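You operate a simulated robot arm through the tools that you are given. There is no shell and no other tool.

You run a simulated robot arm. Do the job below in one go: nothing can be reset, and whatever is moved stays where it is left.

TASK
Fill the burnt frying pan to its line, soak till the crust lifts, empty it, brush it clean.
Fine: empty it into the sink; stand it at the door end of the counter; brush back, tap off. Set down upright: pan brush. What is to be rubbed or washed off counts as gone when no trace of it is left.
Where things are to end (x, y in the base frame): steel frying pan within 0.08 m of [0.43, -0.61].

Only the result counts: the job must be done as asked and must still hold three seconds after the hand-in. Knocking over, shifting, dropping, spilling or breaking anything else fails it.

THE ROBOT
A 6-joint arm with a fingered hand, fixed in place. Base frame: the origin is at the foot of the arm, x ahead of it, y to its left, z up; the work surface is at about z = 0.8. Units: m, rad, N and s.
With the tool pointing down near the work surface it reaches from about 0.18 to 0.9 m from the base axis. Its first joint turns from -2.897 to 2.897 rad. Payload 5 kg.
The tool frame sits at the grasp point between the pads (the TCP): z along the fingers, y along the line on which they close. The tips reach 0.037 m beyond it. The gripper opens to 0.124 m. The gripper's body begins 0.043 m behind the TCP. The gripper is a hand of 3 fingers: y runs from the thumb to the fingers, the wrist lies at [-0.021, -0.125, -0.215] in the tool frame.
Orientation is that of the tool frame in the base frame, as a unit quaternion [w, x, y, z]. With the fingers straight down and the wrist toward the robot, the tool's x, y and z point along [0, 1, 0], [1, 0, 0] and [0, 0, -1] of the base frame.

THE INTERFACE
- The arm moves only by the tool drive_tool. Its argument "plan" is a list of rows, each a list of 6 numbers: the shift along the tool's x, y, z in units of 200 mm (1.0 is 200 mm), then the turn, a rotation vector about the tool's x, y, z in units of 120 degrees (1.0 is 120 degrees). In form: [[dx, dy, dz, wx, wy, wz], ...]. A call has 1 to 20 rows; each row is the pose to reach, as a shift and turn from the pose commanded when the call began, along the tool's axes at that moment. A call with a number of a shift or a turn outside -1 to 1 is refused whole. Rows are played at 5 a second. More than 0.05 m and 0.15 rad between two rows, and nothing of the call is played. A pose out of reach is approached as far as the arm can. The call stops where the force on the tool passes 40 N (or 10 N more than at its start, if that is more) or the arm is blocked; 0.2 s more then pass. In this call time passes only in rows, and 0.2 s behind the last. It gives the time, the measured TCP pose, the force on the tool (base axes), the opening and the grip force at its end, in the units of the frame above (readings bear some noise), with the torque about the TCP (base axes, N m) and any sound that the robot's microphone picked up.
- Cameras (640 x 400 px; columns grow to the right, rows downward): "scene" is fixed at [0.4, -0.5002, 1.5081]; the picture's right is [0.69, -0.72, 0.00], its down [-0.61, -0.59, -0.53] and it looks along [0.38, 0.36, -0.85] (base axes); focal length 214 px, centre (320, 200). "wrist" rides on the gripper at [0.072, -0.104, -0.154] in the tool frame; the picture's right is [-0.83, 0.26, -0.49], its down [-0.51, -0.72, 0.47] and it looks along [-0.23, 0.64, 0.73] (tool axes); focal length 243 px, centre (320, 200). There is no depth. A picture from a camera that has moved, and an enlarged one, comes with that camera's place and axes in the base frame and with its lens.
- camera(camera): a new picture of that camera. The clock stands still meanwhile.
- set_fingers(index, middle, thumb_bend, thumb_turn): sets how far each is bent, from 0 (flat) to 1 (curled in); at 0.3 the hand is open as for a grip, at 0.7 the pads meet at the TCP. One left out holds its place. A second passes; each finger stops where it meets its share of the squeeze, and holds until it gets a number again. It is the only way to open and close the hand. It gives what a move gives, with no picture; readings hold the bend of each and the force on the fingers (four entries, about 0 where the hand has none), thumb and palm. thumb_turn goes from beside the hand (0) to across from the fingers (1), as for a grip.
- inspect(camera, box): a new picture of the part [left, top, right, bottom] of that camera's present view, enlarged. The clock stands still meanwhile.
- sign_off(): hands the job in; it is judged then, once.

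Nothing tells you positions but the pictures and the camera data. Unless the task says otherwise, let go and move clear before handing in.

The tools are called after "Call:" as name(argument=value, ...) on one line, values as JSON. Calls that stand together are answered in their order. drive_tool: Moves the arm, as the interface text tells. Its arguments: {"type":"object","properties":{"plan":{"type":"array"}},"required":["plan"]} The other tools are called the same way: set_fingers (index, middle, thumb_bend, thumb_turn) moves the fingers one by one; camera (camera) takes a picture; inspect (camera, box) takes an enlarged picture of a part of a camera's view; sign_off () hands the job in.

At the start:

```text
time: 0.0
eef_pos: [0.7448, 0.0166, 1.2412]
tcp_rot: [0.001, 0.708, 0.706, 0.0]
force: [-0.2, 0.2, 1.1]
wrist_torque: [0.06, -0.02, 0.0]
width: 0.1236
grasp_force: 0.1
shape: jaw
bend: [0.3, 0.3, 0.3, 0.98]
finger forces: [0.0, 0.1, 0.0, 0.0, 0.0, 0.0]
```

scene: 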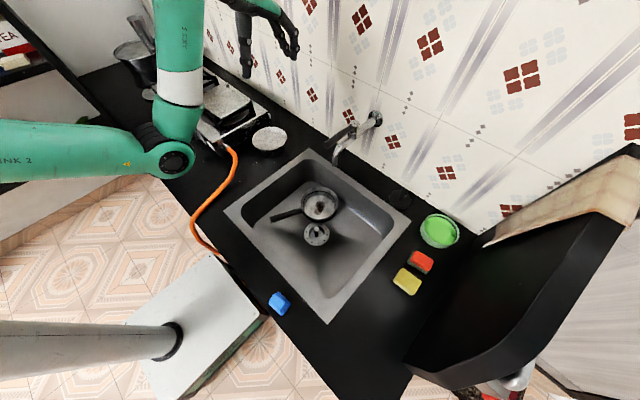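
wrist: 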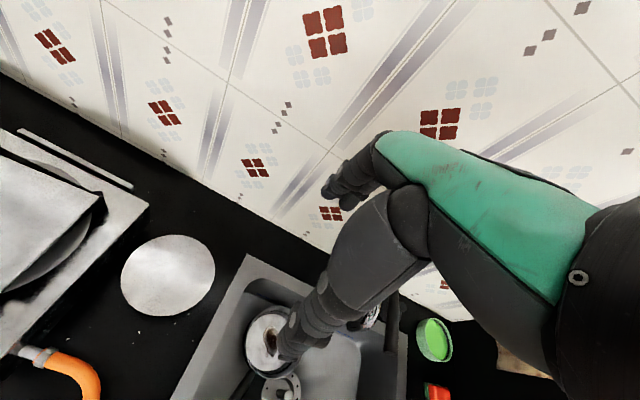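

I see a sink with a pan in it, a faucet behind it, sponges and a green container on the counter, and a stove to the left. I'll look closer at the parts before moving.

Call:
inspect(camera="scene", box=[220, 100, 420, 330])

Call:
inspect(camera="scene", box=[360, 160, 520, 300])

Call:
inspect(camera="scene", box=[300, 90, 420, 190])

Call:
inspect(camera="wrist", box=[160, 240, 480, 400])

Call:
inspect(camera="scene", box=[270, 180, 370, 260])

Call:
inspect(camera="scene", box=[80, 20, 300, 160])

```text
1.74 times, centred on (320, 215) of scene
camera zoom: at [0.4, -0.5002, 1.5081], right [0.69, -0.72, 0.0], down [-0.61, -0.59, -0.53], along [0.38, 0.36, -0.85], focal length 373 px, centre (320, 174)
```

zoom: 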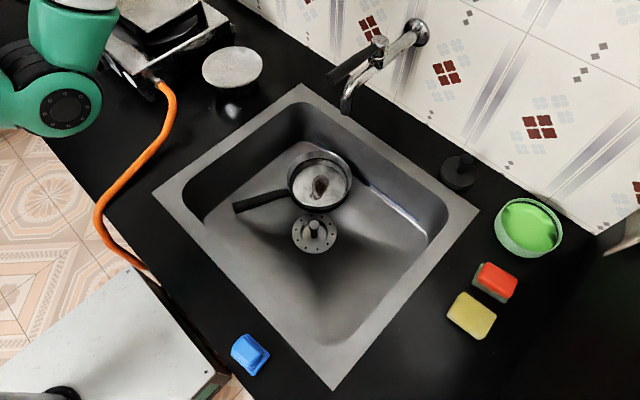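

```text
2.86 times, centred on (440, 230) of scene
camera zoom: at [0.4, -0.5002, 1.5081], right [0.69, -0.72, 0.0], down [-0.61, -0.59, -0.53], along [0.38, 0.36, -0.85], focal length 613 px, centre (-23, 114)
```

zoom: 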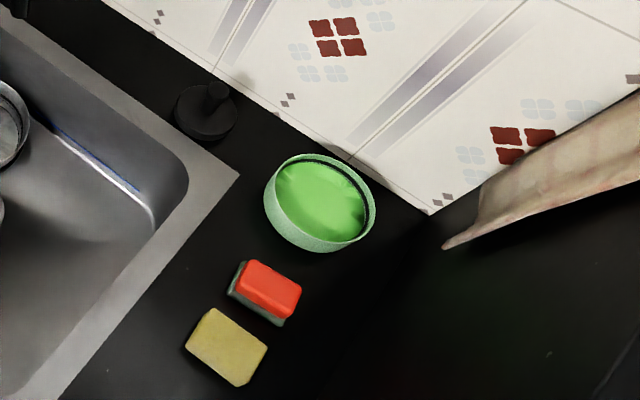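

```text
4.00 times, centred on (360, 140) of scene
camera zoom: at [0.4, -0.5002, 1.5081], right [0.69, -0.72, 0.0], down [-0.61, -0.59, -0.53], along [0.38, 0.36, -0.85], focal length 858 px, centre (160, 440)
```

zoom: 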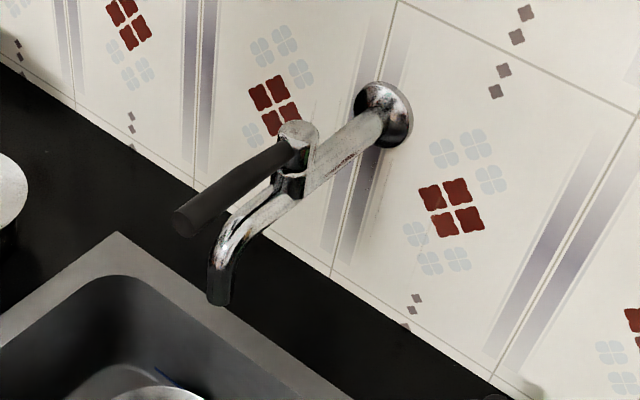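

```text
2.00 times, centred on (320, 320) of wrist
camera zoom: at [0.6415, 0.0889, 1.3959], right [0.26, -0.83, 0.49], down [-0.72, -0.51, -0.47], along [0.64, -0.23, -0.73], focal length 485 px, centre (320, -40)
```

zoom: 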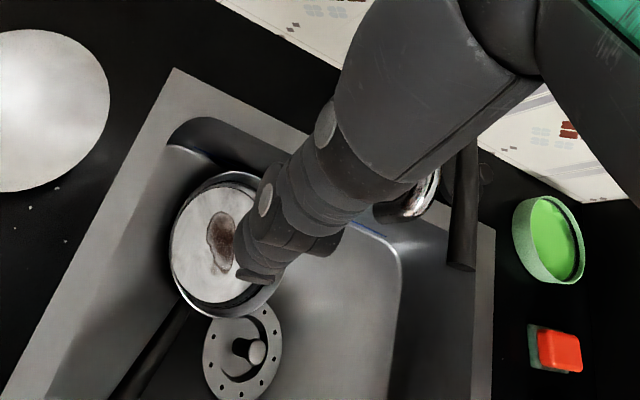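

```text
5.00 times, centred on (320, 220) of scene
camera zoom: at [0.4, -0.5002, 1.5081], right [0.69, -0.72, 0.0], down [-0.61, -0.59, -0.53], along [0.38, 0.36, -0.85], focal length 1072 px, centre (320, 100)
```

zoom: 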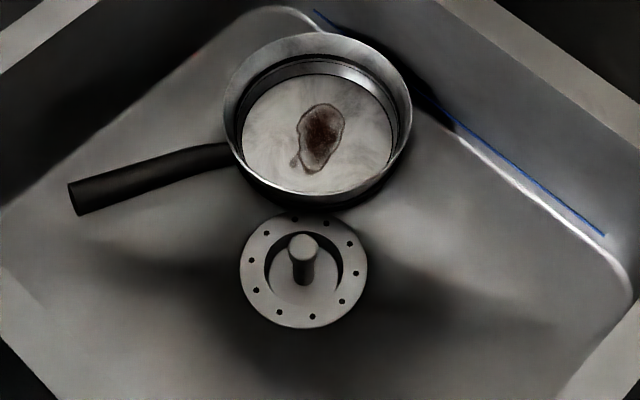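

```text
2.86 times, centred on (190, 90) of scene
camera zoom: at [0.4, -0.5002, 1.5081], right [0.69, -0.72, 0.0], down [-0.61, -0.59, -0.53], along [0.38, 0.36, -0.85], focal length 613 px, centre (691, 514)
```

zoom: 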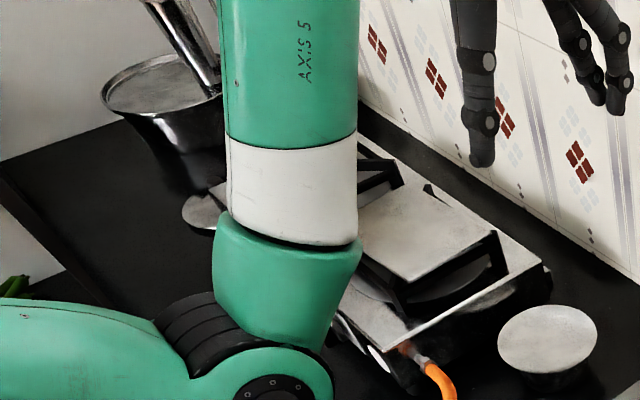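

The pan sits in the sink at about (0.75, -0.16), with its rim near z 0.68. The tap is behind the sink. I need closer looks at the black knobbed disc, the blue block and the tap to work out which one is the brush.

Call:
inspect(camera="scene", box=[380, 175, 420, 215])

Call:
inspect(camera="scene", box=[260, 285, 300, 320])

Call:
inspect(camera="scene", box=[320, 100, 390, 170])

Call:
inspect(camera="scene", box=[295, 180, 350, 250])

Call:
inspect(camera="wrist", box=[330, 290, 460, 400])

Call:
inspect(camera="scene", box=[400, 200, 480, 310])

Call:
inspect(camera="scene", box=[280, 300, 560, 400])

```text
10.00 times, centred on (400, 195) of scene
camera zoom: at [0.4, -0.5002, 1.5081], right [0.69, -0.72, 0.0], down [-0.61, -0.59, -0.53], along [0.38, 0.36, -0.85], focal length 2145 px, centre (-480, 250)
```

zoom: 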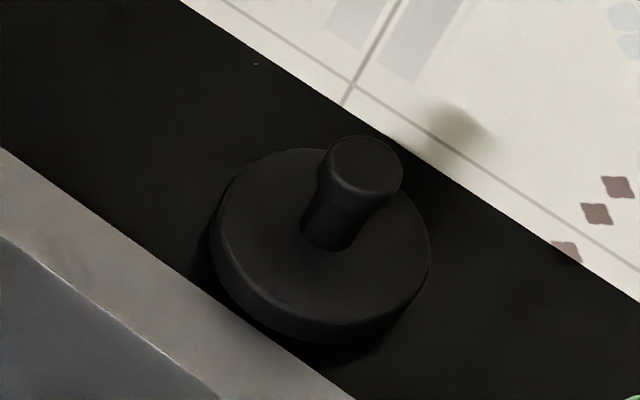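

```text
11.43 times, centred on (280, 302) of scene
camera zoom: at [0.4, -0.5002, 1.5081], right [0.69, -0.72, 0.0], down [-0.61, -0.59, -0.53], along [0.38, 0.36, -0.85], focal length 2451 px, centre (777, -971)
```

zoom: 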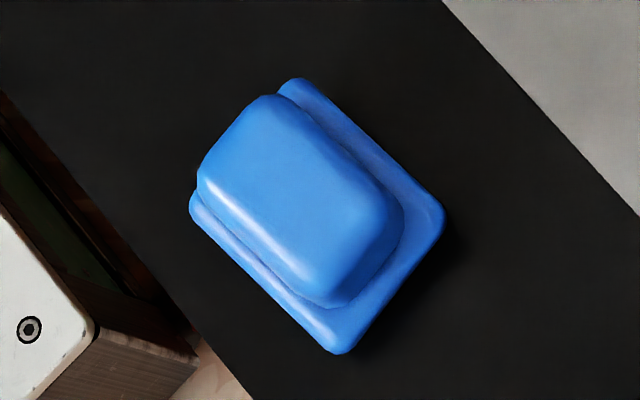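

```text
5.71 times, centred on (355, 135) of scene
camera zoom: at [0.4, -0.5002, 1.5081], right [0.69, -0.72, 0.0], down [-0.61, -0.59, -0.53], along [0.38, 0.36, -0.85], focal length 1226 px, centre (120, 571)
```

zoom: 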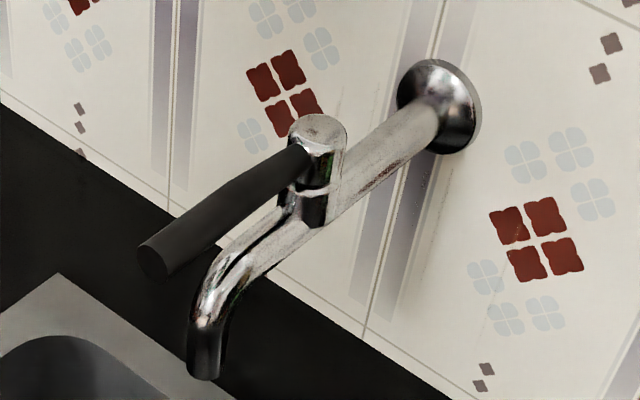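

```text
5.71 times, centred on (322, 215) of scene
camera zoom: at [0.4, -0.5002, 1.5081], right [0.69, -0.72, 0.0], down [-0.61, -0.59, -0.53], along [0.38, 0.36, -0.85], focal length 1226 px, centre (306, 114)
```

zoom: 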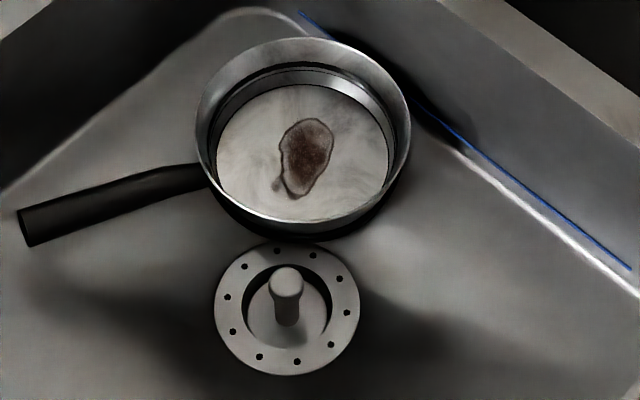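

```text
3.64 times, centred on (395, 345) of wrist
camera zoom: at [0.6415, 0.0889, 1.3959], right [0.26, -0.83, 0.49], down [-0.72, -0.51, -0.47], along [0.64, -0.23, -0.73], focal length 882 px, centre (47, -327)
```

zoom: 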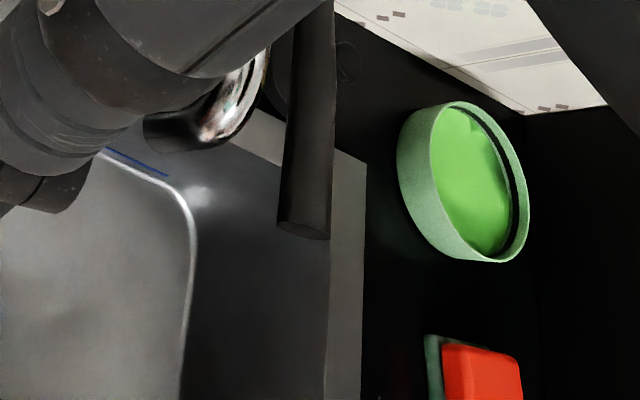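

```text
3.64 times, centred on (440, 255) of scene
camera zoom: at [0.4, -0.5002, 1.5081], right [0.69, -0.72, 0.0], down [-0.61, -0.59, -0.53], along [0.38, 0.36, -0.85], focal length 780 px, centre (-116, 0)
```

zoom: 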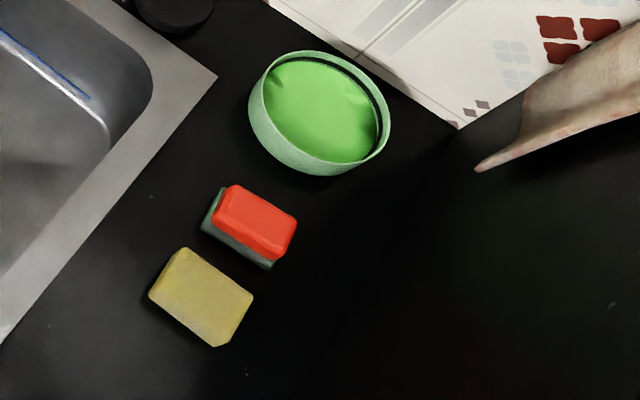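

```text
2.29 times, centred on (420, 350) of scene
camera zoom: at [0.4, -0.5002, 1.5081], right [0.69, -0.72, 0.0], down [-0.61, -0.59, -0.53], along [0.38, 0.36, -0.85], focal length 490 px, centre (91, -143)
```

zoom: 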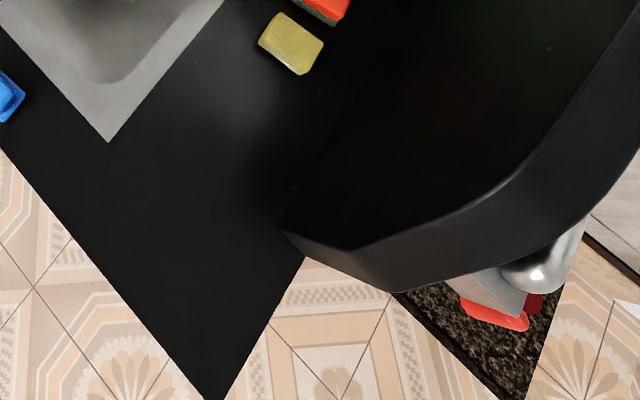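

The blue block at about (0.37, -0.37) could be the brush, and so could the black knob-disc at about (0.95, -0.41). I'll move the wrist camera over for a low view of both, staying high and clear of the tap.

Call:
drive_tool(plan=[[-0.1667, -0.1667, 0.04, 0, 0, 0], [-0.3333, -0.3333, 0.08, 0, 0, 0], [-0.5, -0.5, 0.12, 0, 0, 0], [-0.6667, -0.6667, 0.17, 0, 0, 0], [-0.8333, -0.8333, 0.21, 0, 0, 0], [-1, -1, 0.25, 0, 0, 0]])

Call:
camera(camera="wrist")

Call:
camera(camera="scene")

```text
time: 1.4
eef_pos: [0.5758, -0.1931, 1.1401]
tcp_rot: [0.005, 0.707, 0.707, 0.004]
force: [0.3, 0.6, -0.2]
wrist_torque: [0.0, -0.01, -0.01]
width: 0.1242
grasp_force: 0.1
shape: jaw
bend: [0.3, 0.3, 0.3, 0.98]
finger forces: [0.0, 0.0, 0.1, 0.0, 0.1, 0.0]
out of reach, approached as far as the arm can: row 1, 2, 3, 4, 5, 6
```

```text
taken
camera wrist: at [0.4708, -0.1209, 1.2923], right [0.25, -0.83, 0.5], down [-0.72, -0.51, -0.48], along [0.65, -0.23, -0.72], focal length 243 px, centre (320, 200)
```

wrist: 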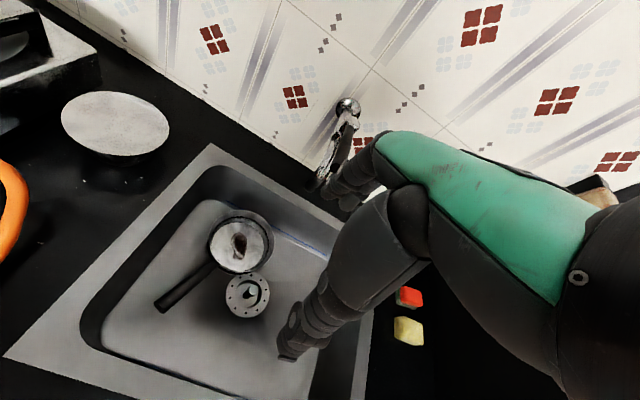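

```text
taken
```

scene: 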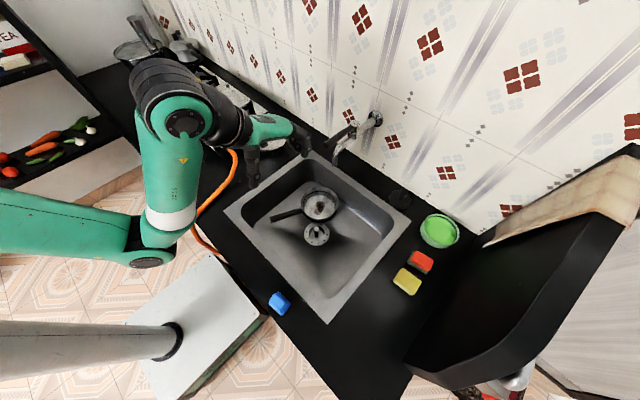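

The lever of the tap points out from the wall toward the robot, right above the spout. Next I'll move toward the front-right of the counter for a low look at the blue block.

Call:
drive_tool(plan=[[-0.1667, -0.1667, 0.04, 0, 0, 0], [-0.3333, -0.3333, 0.08, 0, 0, 0], [-0.5, -0.5, 0.12, 0, 0, 0], [-0.6667, -0.6667, 0.17, 0, 0, 0], [-0.8333, -0.8333, 0.21, 0, 0, 0], [-1, -1, 0.25, 0, 0, 0]])

Call:
camera(camera="wrist")

Call:
camera(camera="scene")

```text
time: 2.8
eef_pos: [0.3875, -0.398, 1.0688]
tcp_rot: [0.003, 0.707, 0.707, 0.001]
force: [0.3, 0.3, 0.8]
wrist_torque: [-0.01, 0.04, -0.02]
width: 0.124
grasp_force: 0.0
shape: jaw
bend: [0.3, 0.3, 0.3, 0.98]
finger forces: [0.0, 0.0, 0.0, 0.1, 0.0, 0.0]
out of reach, approached as far as the arm can: row 1, 2, 3, 4, 5, 6
```

```text
taken
camera wrist: at [0.284, -0.3247, 1.2221], right [0.26, -0.83, 0.5], down [-0.72, -0.51, -0.47], along [0.64, -0.24, -0.73], focal length 243 px, centre (320, 200)
```

wrist: 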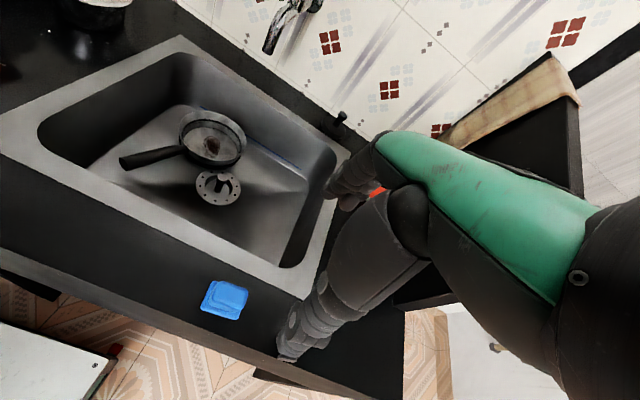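

```text
taken
```

scene: 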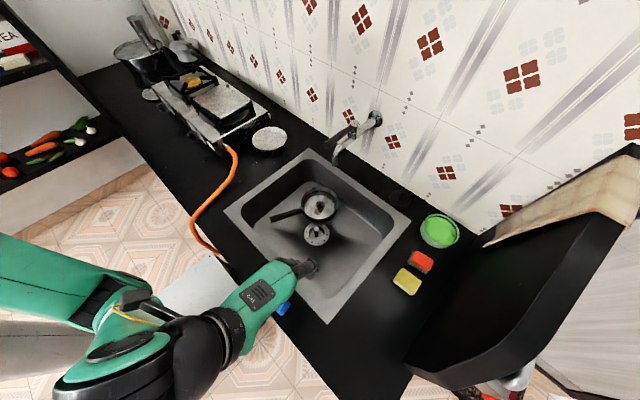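

The blue block and the black knobbed piece behind the sink are both in view now, so I'll zoom in on each.

Call:
inspect(camera="wrist", box=[190, 265, 260, 335])

Call:
inspect(camera="wrist", box=[310, 90, 380, 150])

Call:
inspect(camera="wrist", box=[110, 90, 270, 220])

Call:
inspect(camera="scene", box=[110, 30, 290, 160])

```text
5.71 times, centred on (225, 300) of wrist
camera zoom: at [0.284, -0.3247, 1.2221], right [0.26, -0.83, 0.5], down [-0.72, -0.51, -0.47], along [0.64, -0.24, -0.73], focal length 1386 px, centre (863, -371)
```

zoom: 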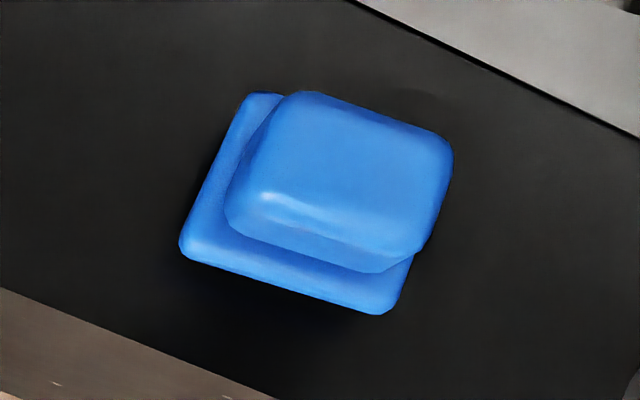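

```text
6.67 times, centred on (345, 120) of wrist
camera zoom: at [0.284, -0.3247, 1.2221], right [0.26, -0.83, 0.5], down [-0.72, -0.51, -0.47], along [0.64, -0.24, -0.73], focal length 1618 px, centre (153, 733)
```

zoom: 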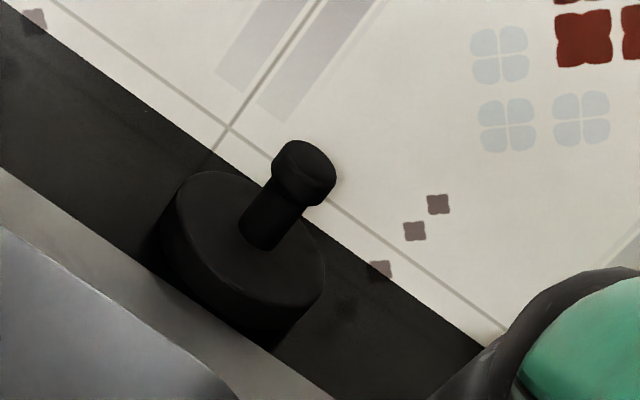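

```text
3.08 times, centred on (190, 155) of wrist
camera zoom: at [0.284, -0.3247, 1.2221], right [0.26, -0.83, 0.5], down [-0.72, -0.51, -0.47], along [0.64, -0.24, -0.73], focal length 746 px, centre (720, 338)
```

zoom: 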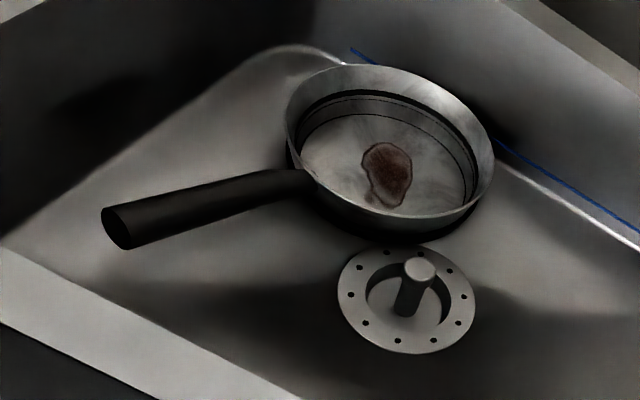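

```text
3.08 times, centred on (200, 95) of scene
camera zoom: at [0.4, -0.5002, 1.5081], right [0.69, -0.72, 0.0], down [-0.61, -0.59, -0.53], along [0.38, 0.36, -0.85], focal length 660 px, centre (689, 523)
```

zoom: 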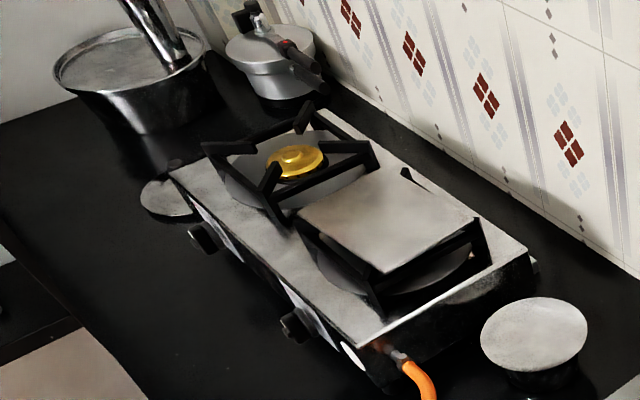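

Two candidates remain. The blue block measures about 4 x 5.4 x 5 cm. The black piece is a disc about 8 cm across with a knob, around (0.92, -0.42). I'll lower and tilt the camera in front of the counter to see what is under the blue one.

Call:
drive_tool(plan=[[-0.1086, -0.1143, 0.1429, -0.0357, 0, 0], [-0.2171, -0.2286, 0.2857, -0.0714, 0, 0], [-0.3257, -0.3429, 0.4286, -0.1071, 0, 0], [-0.4343, -0.4571, 0.5714, -0.1429, 0, 0], [-0.5429, -0.5714, 0.7143, -0.1786, 0, 0], [-0.6514, -0.6857, 0.8571, -0.2143, 0, 0], [-0.76, -0.8, 1.0, -0.25, 0, 0]])

Call:
camera(camera="wrist")

Call:
camera(camera="scene")

```text
time: 4.4
eef_pos: [0.2265, -0.5492, 0.8688]
tcp_rot: [0.183, 0.683, 0.683, 0.182]
force: [-0.3, 0.6, -0.5]
wrist_torque: [-0.02, -0.01, 0.06]
width: 0.1238
grasp_force: 0.1
shape: jaw
bend: [0.3, 0.3, 0.3, 0.98]
finger forces: [0.0, 0.0, 0.0, 0.0, 0.0, 0.1]
```

```text
taken
camera wrist: at [0.0606, -0.4765, 0.9495], right [-0.02, -0.83, 0.56], down [-0.39, -0.51, -0.77], along [0.92, -0.23, -0.31], focal length 243 px, centre (320, 200)
```

wrist: 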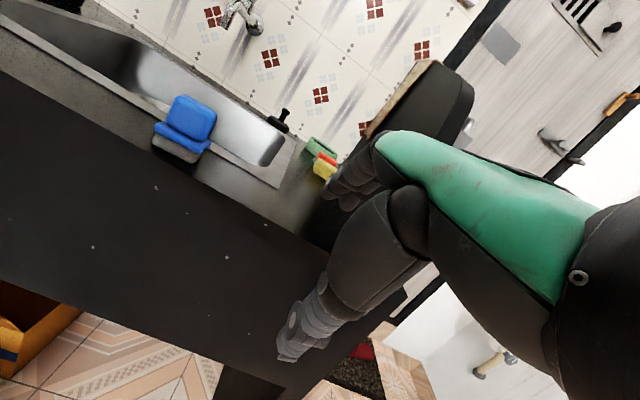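

```text
taken
```

scene: 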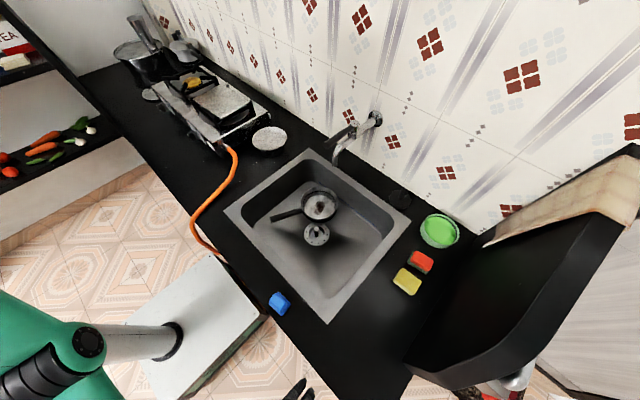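

Call:
inspect(camera="wrist", box=[140, 80, 230, 175])

Call:
inspect(camera="wrist", box=[255, 95, 305, 145])

Call:
inspect(camera="wrist", box=[200, 0, 280, 50])

```text
4.21 times, centred on (185, 128) of wrist
camera zoom: at [0.0606, -0.4765, 0.9495], right [-0.02, -0.83, 0.56], down [-0.39, -0.51, -0.77], along [0.92, -0.23, -0.31], focal length 1022 px, centre (888, 505)
```

zoom: 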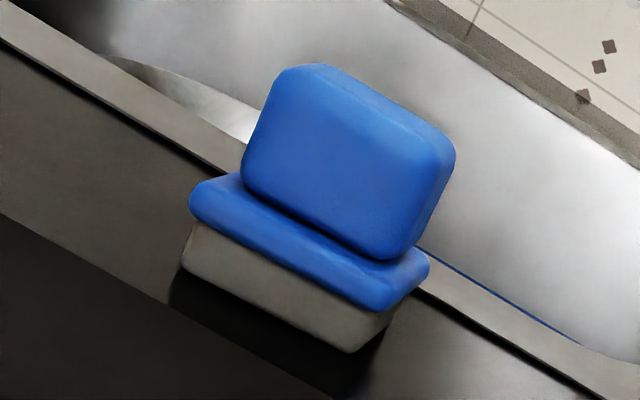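

```text
8.00 times, centred on (280, 120) of wrist
camera zoom: at [0.0606, -0.4765, 0.9495], right [-0.02, -0.83, 0.56], down [-0.39, -0.51, -0.77], along [0.92, -0.23, -0.31], focal length 1941 px, centre (640, 840)
```

zoom: 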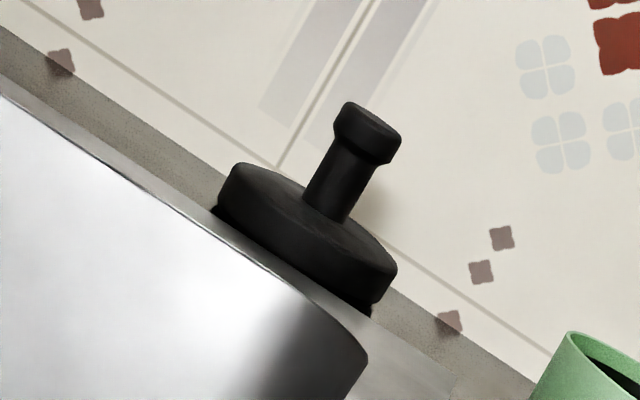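

```text
8.00 times, centred on (240, 25) of wrist
camera zoom: at [0.0606, -0.4765, 0.9495], right [-0.02, -0.83, 0.56], down [-0.39, -0.51, -0.77], along [0.92, -0.23, -0.31], focal length 1941 px, centre (960, 1600)
```

zoom: 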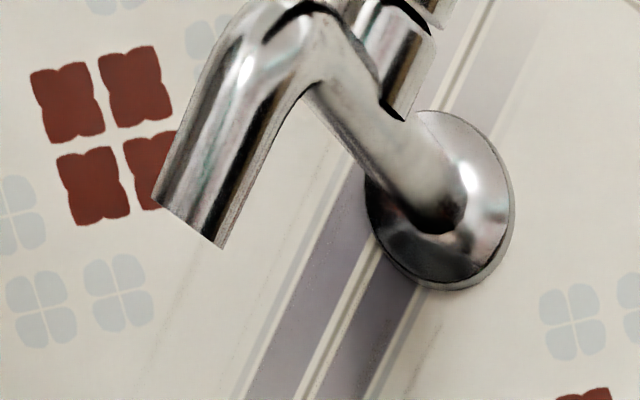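

Seen from low down, the blue block has a grey bristle pad under a blue body, so it is the pan brush. The black disc is a separate plug and I'll leave it alone. Next I'll look at the fill line inside the pan and get a better view of the tap lever.

Call:
inspect(camera="scene", box=[296, 182, 346, 224])

Call:
inspect(camera="scene", box=[335, 110, 390, 150])

```text
9.52 times, centred on (321, 203) of scene
camera zoom: at [0.4, -0.5002, 1.5081], right [0.69, -0.72, 0.0], down [-0.61, -0.59, -0.53], along [0.38, 0.36, -0.85], focal length 2043 px, centre (310, 171)
```

zoom: 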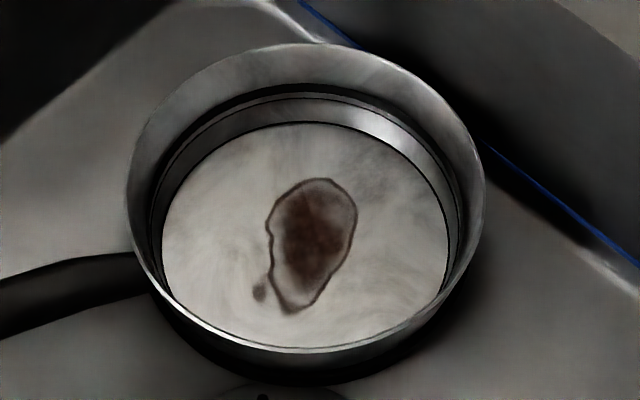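

```text
10.00 times, centred on (362, 130) of scene
camera zoom: at [0.4, -0.5002, 1.5081], right [0.69, -0.72, 0.0], down [-0.61, -0.59, -0.53], along [0.38, 0.36, -0.85], focal length 2145 px, centre (-105, 900)
```

zoom: 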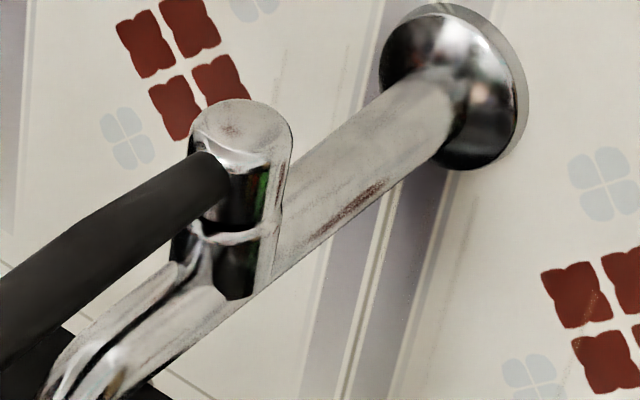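

The pan's fill line is the dark ring about halfway up its inner wall. The tap lever spans roughly (0.87, -0.20, 1.06) to (0.74, -0.20, 1.07) above the spout. I'll turn the hand so the thumb and fingers can straddle the lever, which lets me open and close it right away.

Call:
drive_tool(plan=[[0.0417, 0.0673, -0.0333, 0, 0, 0.0625], [0.0833, 0.1347, -0.0667, 0, 0, 0.125], [0.125, 0.202, -0.1, 0, 0, 0.1875], [0.1667, 0.2693, -0.1333, 0, 0, 0.25], [0.2083, 0.3367, -0.1667, 0, 0, 0.3125], [0.25, 0.404, -0.2, 0, 0, 0.375], [0.2917, 0.4713, -0.2333, 0, 0, 0.4375], [0.3333, 0.5387, -0.2667, 0, 0, 0.5], [0.375, 0.606, -0.3, 0, 0, 0.5625], [0.4167, 0.6733, -0.3333, 0, 0, 0.625], [0.4583, 0.7407, -0.3667, 0, 0, 0.6875], [0.5, 0.808, -0.4, 0, 0, 0.75]])

Call:
camera(camera="wrist")

Call:
camera(camera="scene")

```text
time: 7.0
eef_pos: [0.3273, -0.4488, 1.0192]
tcp_rot: [-0.001, 0.966, -0.001, 0.259]
force: [-0.4, 0.1, 0.0]
wrist_torque: [0.0, -0.01, 0.01]
width: 0.1237
grasp_force: 0.2
shape: jaw
bend: [0.3, 0.3, 0.3, 0.98]
finger forces: [0.0, 0.0, 0.1, 0.1, 0.1, 0.0]
```

```text
taken
camera wrist: at [0.3141, -0.3447, 1.189], right [-0.97, -0.26, 0.01], down [-0.2, 0.72, -0.66], along [0.16, -0.64, -0.75], focal length 243 px, centre (320, 200)
```

wrist: 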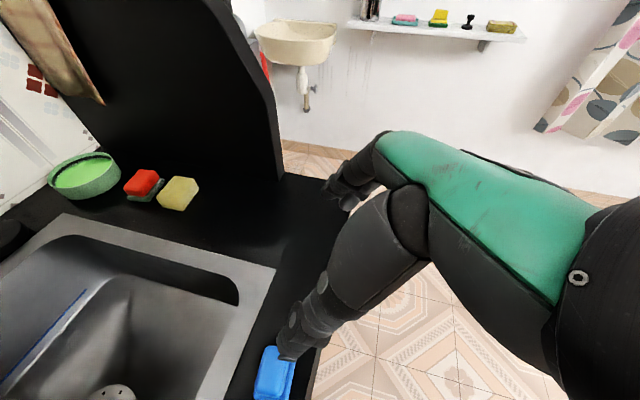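

```text
taken
```

scene: 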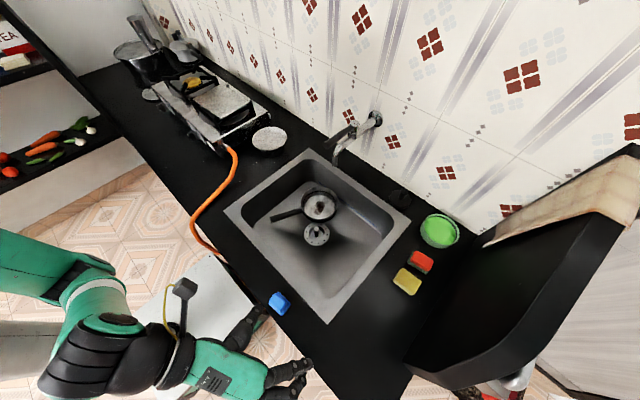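

The hand is in the straddling pose. I'll bring it toward the lever, stopping short of the lever tip.

Call:
drive_tool(plan=[[0.1445, -0.1225, 0.043, 0, 0, 0], [0.289, -0.245, 0.086, 0, 0, 0], [0.4335, -0.3675, 0.129, 0, 0, 0], [0.578, -0.49, 0.172, 0, 0, 0], [0.7225, -0.6125, 0.215, 0, 0, 0]])

Call:
drive_tool(plan=[[0.1445, -0.1225, 0.043, 0, 0, 0], [0.289, -0.245, 0.086, 0, 0, 0], [0.4335, -0.3675, 0.129, 0, 0, 0], [0.578, -0.49, 0.172, 0, 0, 0], [0.7225, -0.6125, 0.215, 0, 0, 0]])

Call:
camera(camera="wrist")

Call:
camera(camera="scene")

```text
time: 8.2
eef_pos: [0.4732, -0.3259, 1.0544]
tcp_rot: [0.0, 0.966, 0.0, 0.259]
force: [-0.5, -0.6, -0.6]
wrist_torque: [0.02, -0.02, 0.01]
width: 0.124
grasp_force: 0.0
shape: jaw
bend: [0.3, 0.3, 0.3, 0.98]
finger forces: [0.0, 0.0, 0.0, 0.1, 0.1, 0.0]
```

```text
time: 9.4
eef_pos: [0.62, -0.2026, 1.0896]
tcp_rot: [0.0, 0.966, 0.0, 0.258]
force: [-0.1, -0.3, -0.6]
wrist_torque: [0.0, 0.01, 0.04]
width: 0.1238
grasp_force: 0.1
shape: jaw
bend: [0.3, 0.3, 0.3, 0.98]
finger forces: [0.0, 0.1, 0.1, 0.0, 0.0, 0.1]
```

```text
taken
camera wrist: at [0.6073, -0.0994, 1.2594], right [-0.97, -0.26, 0.01], down [-0.2, 0.72, -0.66], along [0.16, -0.64, -0.75], focal length 243 px, centre (320, 200)
```

wrist: 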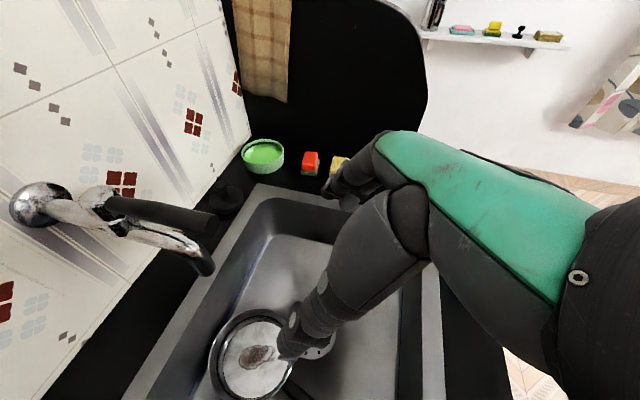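

```text
taken
```

scene: 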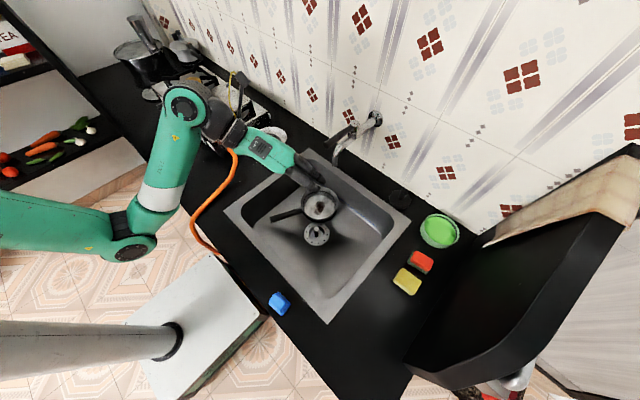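

From here the lever and spout are clear, and the spout sits over the pan's right-rear part, inside the rim. I'll narrow the finger gap and then move in around the lever tip.

Call:
set_fingers(index=0.48, middle=0.48, thumb_bend=0.48)

Call:
camera(camera="wrist")

Call:
inspect(camera="scene", box=[270, 130, 370, 210])

```text
time: 10.4
eef_pos: [0.6208, -0.2035, 1.0895]
tcp_rot: [0.0, 0.966, 0.0, 0.259]
force: [0.2, -1.1, 0.0]
wrist_torque: [0.0, 0.03, -0.01]
width: 0.0743
grasp_force: 0.1
shape: fingers
bend: [0.48, 0.48, 0.48, 0.98]
finger forces: [0.1, 0.0, 0.1, 0.0, 0.1, 0.0]
```

```text
taken
camera wrist: at [0.6071, -0.0996, 1.2593], right [-0.97, -0.26, 0.01], down [-0.2, 0.72, -0.66], along [0.17, -0.64, -0.75], focal length 243 px, centre (320, 200)
```

wrist: 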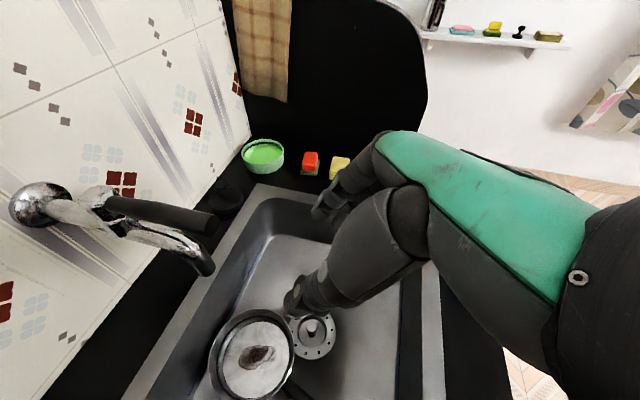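

```text
5.00 times, centred on (320, 170) of scene
camera zoom: at [0.4, -0.5002, 1.5081], right [0.69, -0.72, 0.0], down [-0.61, -0.59, -0.53], along [0.38, 0.36, -0.85], focal length 1072 px, centre (320, 350)
```

zoom: 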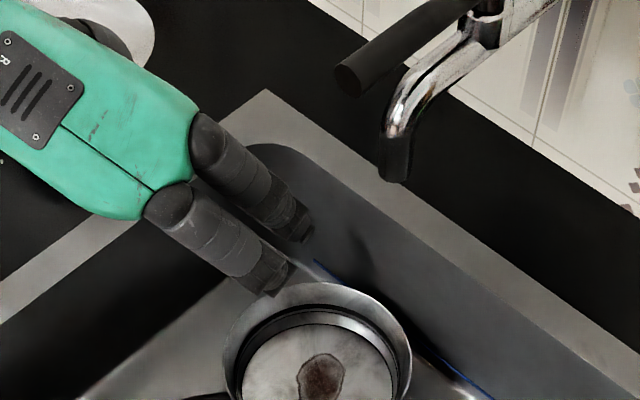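

The gap is about 7 cm now. I'll move forward so the lever tip sits between the thumb and fingers.

Call:
drive_tool(plan=[[0.111, 0, 0.068, 0, 0, 0], [0.221, 0, 0.137, 0, 0, 0], [0.332, 0, 0.205, 0, 0, 0], [0.442, 0, 0.274, 0, 0, 0], [0.553, 0, 0.342, 0, 0, 0]])

Call:
camera(camera="wrist")

Call:
inspect(camera="scene", box=[270, 100, 390, 190])

```text
time: 11.6
eef_pos: [0.7496, -0.2028, 1.0848]
tcp_rot: [-0.001, 0.966, -0.001, 0.259]
force: [0.1, 0.5, -0.1]
wrist_torque: [0.01, -0.03, 0.01]
width: 0.0744
grasp_force: 0.0
shape: fingers
bend: [0.48, 0.48, 0.48, 0.98]
finger forces: [0.0, 0.0, 0.0, 0.0, 0.0, 0.0]
```

```text
taken
camera wrist: at [0.7366, -0.0988, 1.255], right [-0.96, -0.26, 0.01], down [-0.2, 0.72, -0.66], along [0.17, -0.64, -0.75], focal length 243 px, centre (320, 200)
```

wrist: 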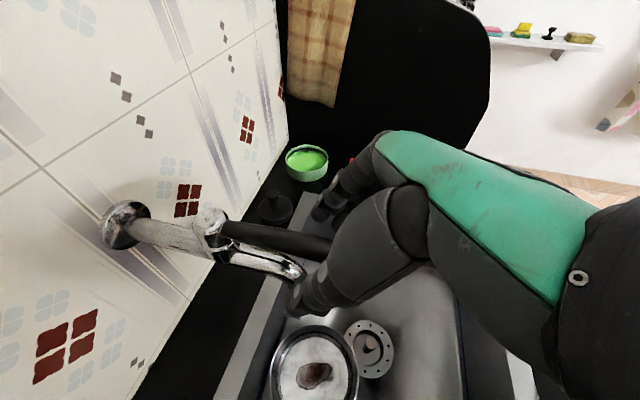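

```text
4.44 times, centred on (330, 145) of scene
camera zoom: at [0.4, -0.5002, 1.5081], right [0.69, -0.72, 0.0], down [-0.61, -0.59, -0.53], along [0.38, 0.36, -0.85], focal length 953 px, centre (276, 444)
```

zoom: 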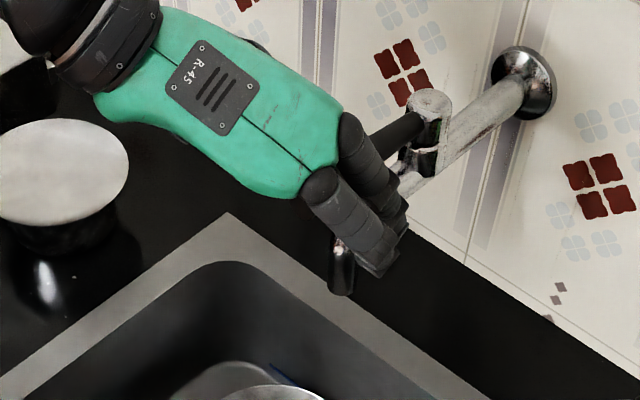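

The lever is between the thumb and the fingers. I'll push it gently toward +y first and watch the force and sound.

Call:
drive_tool(plan=[[0, -0.05, 0, 0, 0, 0], [0, -0.1, 0, 0, 0, 0], [0, -0.14, 0, 0, 0, 0], [0, -0.17, 0, 0, 0, 0]])

Call:
camera(camera="wrist")

```text
time: 12.6
eef_pos: [0.7495, -0.1699, 1.0849]
tcp_rot: [0.0, 0.966, -0.001, 0.258]
force: [-0.3, -4.4, -1.0]
wrist_torque: [-0.07, 0.0, -0.05]
width: 0.0791
grasp_force: 2.1
shape: fingers
bend: [0.45, 0.48, 0.48, 0.98]
finger forces: [4.8, 0.0, 0.1, 0.0, 0.1, 0.0]
```

```text
taken
camera wrist: at [0.7372, -0.0657, 1.2543], right [-0.97, -0.26, 0.01], down [-0.2, 0.72, -0.66], along [0.16, -0.64, -0.75], focal length 243 px, centre (320, 200)
```

wrist: 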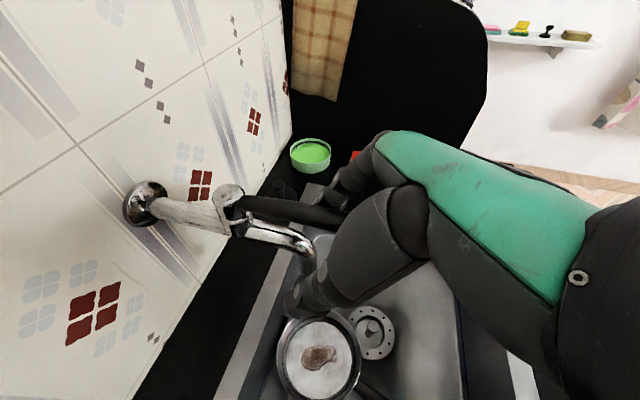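

The index finger touches the lever with about 4.8 N. I'll push a little further to see whether it turns this way.

Call:
drive_tool(plan=[[0, -0.03, 0, 0, 0, 0], [0, -0.06, 0, 0, 0, 0], [0, -0.09, 0, 0, 0, 0]])

Call:
inspect(camera="wrist", box=[120, 150, 380, 390])

```text
time: 13.4
eef_pos: [0.7496, -0.1543, 1.0845]
tcp_rot: [0.001, 0.966, -0.001, 0.259]
force: [2.8, -28.4, -4.1]
wrist_torque: [-0.09, 0.01, -0.1]
width: 0.0943
grasp_force: 12.2
shape: fingers
bend: [0.34, 0.45, 0.48, 0.98]
finger forces: [18.4, 6.5, 0.1, 0.0, 0.0, 0.1]
```

```text
1.67 times, centred on (250, 270) of wrist
camera zoom: at [0.7373, -0.0501, 1.254], right [-0.97, -0.26, 0.01], down [-0.2, 0.72, -0.66], along [0.16, -0.64, -0.75], focal length 404 px, centre (437, 83)
```

zoom: 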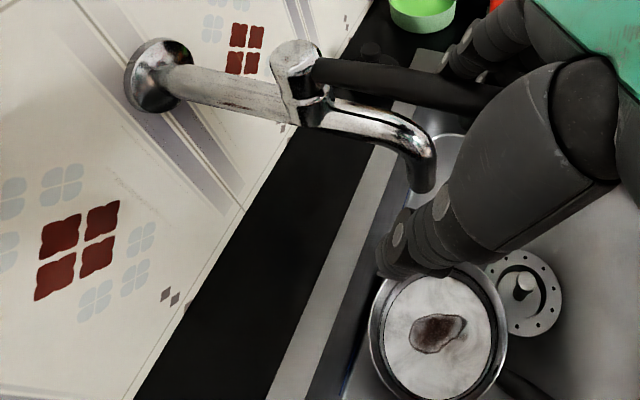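

At 28 N in the +y direction the lever has not moved, so that is a stop. I'll back off and try the other way.

Call:
drive_tool(plan=[[0, 0.1, 0, 0, 0, 0], [0, 0.2, 0, 0, 0, 0], [0, 0.26, 0, 0, 0, 0], [0, 0.31, 0, 0, 0, 0], [0, 0.36, 0, 0, 0, 0], [0, 0.4, 0, 0, 0, 0]])

Call:
inspect(camera="wrist", box=[120, 150, 380, 390])

```text
time: 14.8
eef_pos: [0.7496, -0.2321, 1.0834]
tcp_rot: [0.0, 0.966, 0.0, 0.258]
force: [0.2, -0.1, -0.1]
wrist_torque: [0.01, 0.02, 0.0]
width: 0.0746
grasp_force: 0.0
shape: fingers
bend: [0.48, 0.48, 0.48, 0.98]
finger forces: [0.0, 0.0, 0.0, 0.0, 0.1, 0.0]
```

```text
1.67 times, centred on (250, 270) of wrist
camera zoom: at [0.737, -0.1281, 1.2539], right [-0.97, -0.26, 0.01], down [-0.2, 0.72, -0.66], along [0.16, -0.64, -0.75], focal length 404 px, centre (437, 83)
```

zoom: 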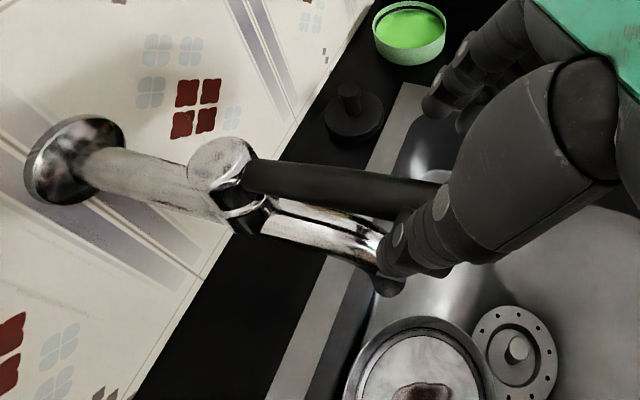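

The thumb is almost at the lever. I'll push it toward -y in small steps.

Call:
drive_tool(plan=[[0, 0.04, 0, 0, 0, 0], [0, 0.08, 0, 0, 0, 0], [0, 0.12, 0, 0, 0, 0]])

Call:
inspect(camera="wrist", box=[120, 150, 380, 390])

```text
time: 15.6
eef_pos: [0.7491, -0.2557, 1.0851]
tcp_rot: [0.0, 0.966, 0.0, 0.258]
force: [0.5, -0.1, -0.6]
wrist_torque: [0.01, 0.01, -0.02]
width: 0.0746
grasp_force: 0.1
shape: fingers
bend: [0.48, 0.48, 0.48, 0.98]
finger forces: [0.0, 0.0, 0.0, 0.0, 0.2, 0.0]
```

```text
1.67 times, centred on (250, 270) of wrist
camera zoom: at [0.7372, -0.1519, 1.2543], right [-0.96, -0.26, 0.01], down [-0.2, 0.72, -0.66], along [0.17, -0.64, -0.75], focal length 404 px, centre (437, 83)
```

zoom: 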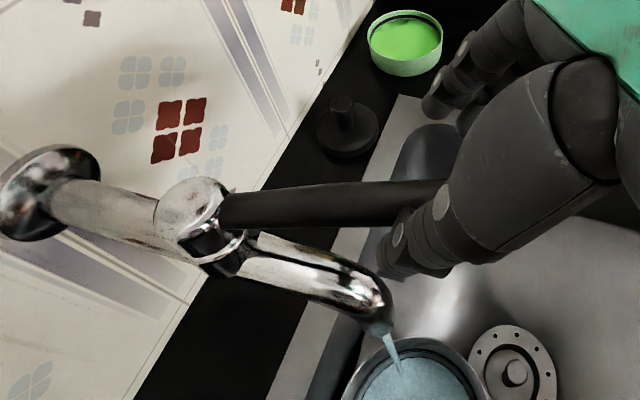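

Water is running into the pan. I'll check the level right away while the clock is stopped.

Call:
inspect(camera="scene", box=[290, 150, 350, 230])

Call:
inspect(camera="wrist", box=[230, 280, 350, 400])

```text
5.00 times, centred on (320, 190) of scene
camera zoom: at [0.4, -0.5002, 1.5081], right [0.69, -0.72, 0.0], down [-0.61, -0.59, -0.53], along [0.38, 0.36, -0.85], focal length 1072 px, centre (320, 250)
```

zoom: 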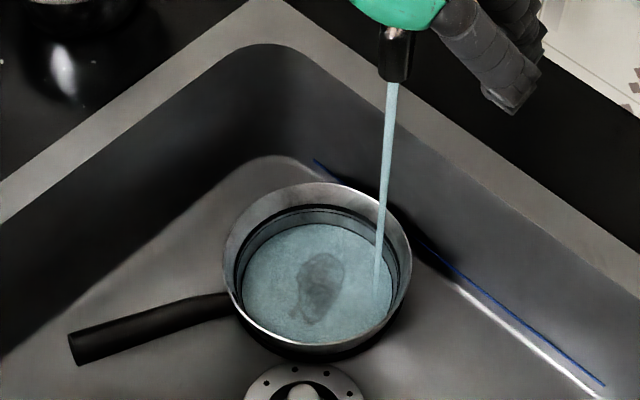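

```text
3.33 times, centred on (290, 340) of wrist
camera zoom: at [0.7372, -0.1519, 1.2543], right [-0.96, -0.26, 0.01], down [-0.2, 0.72, -0.66], along [0.17, -0.64, -0.75], focal length 809 px, centre (420, -267)
```

zoom: 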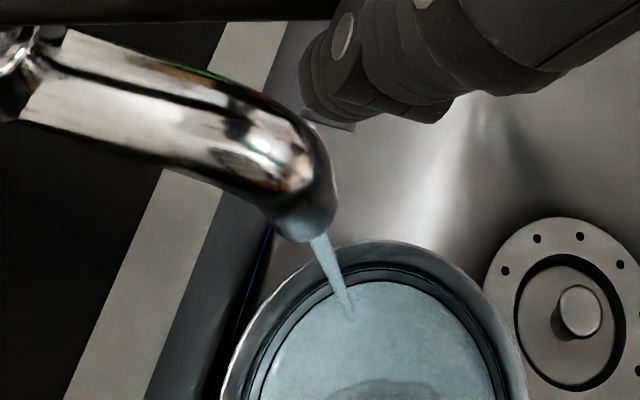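

The stream lands inside the pan and the water is still shallow, below the dark line ring. I'll let it run briefly and check again.

Call:
drive_tool(plan=[[0, 0, 0, 0, 0, 0], [0, 0, 0, 0, 0, 0], [0, 0, 0, 0, 0, 0]])

Call:
inspect(camera="scene", box=[296, 182, 346, 224])

```text
time: 16.4
eef_pos: [0.751, -0.2569, 1.084]
tcp_rot: [0.0, 0.966, 0.0, 0.26]
force: [0.5, -0.5, 0.3]
wrist_torque: [-0.01, 0.03, -0.01]
width: 0.0743
grasp_force: 0.2
shape: fingers
bend: [0.48, 0.48, 0.48, 0.98]
finger forces: [0.0, 0.1, 0.0, 0.0, 0.1, 0.0]
```

```text
9.52 times, centred on (321, 203) of scene
camera zoom: at [0.4, -0.5002, 1.5081], right [0.69, -0.72, 0.0], down [-0.61, -0.59, -0.53], along [0.38, 0.36, -0.85], focal length 2043 px, centre (310, 171)
```

zoom: 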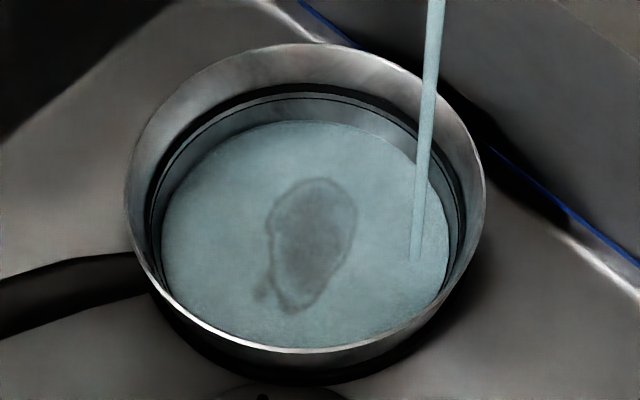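

The level is rising slowly and is still well below the ring. I'll wait another two seconds.

Call:
drive_tool(plan=[[0, 0, 0, 0, 0, 0], [0, 0, 0, 0, 0, 0], [0, 0, 0, 0, 0, 0], [0, 0, 0, 0, 0, 0], [0, 0, 0, 0, 0, 0], [0, 0, 0, 0, 0, 0], [0, 0, 0, 0, 0, 0], [0, 0, 0, 0, 0, 0], [0, 0, 0, 0, 0, 0]])

Call:
inspect(camera="scene", box=[296, 182, 346, 224])

```text
time: 18.4
eef_pos: [0.7496, -0.2552, 1.0839]
tcp_rot: [0.001, 0.966, 0.0, 0.259]
force: [0.6, -0.3, -0.5]
wrist_torque: [-0.01, -0.02, 0.02]
width: 0.0743
grasp_force: 0.1
shape: fingers
bend: [0.48, 0.48, 0.48, 0.98]
finger forces: [0.1, 0.1, 0.0, 0.1, 0.0, 0.0]
```

```text
9.52 times, centred on (321, 203) of scene
camera zoom: at [0.4, -0.5002, 1.5081], right [0.69, -0.72, 0.0], down [-0.61, -0.59, -0.53], along [0.38, 0.36, -0.85], focal length 2043 px, centre (310, 171)
```

zoom: 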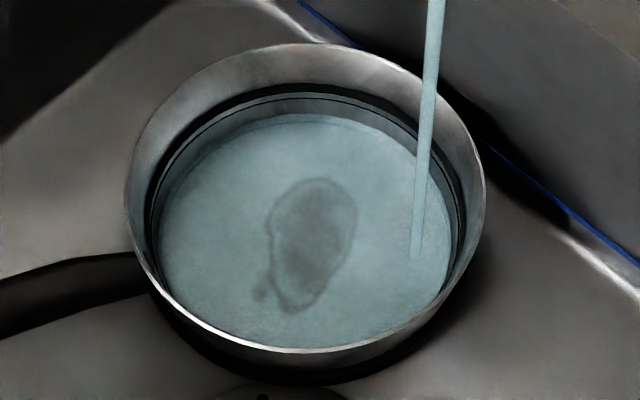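

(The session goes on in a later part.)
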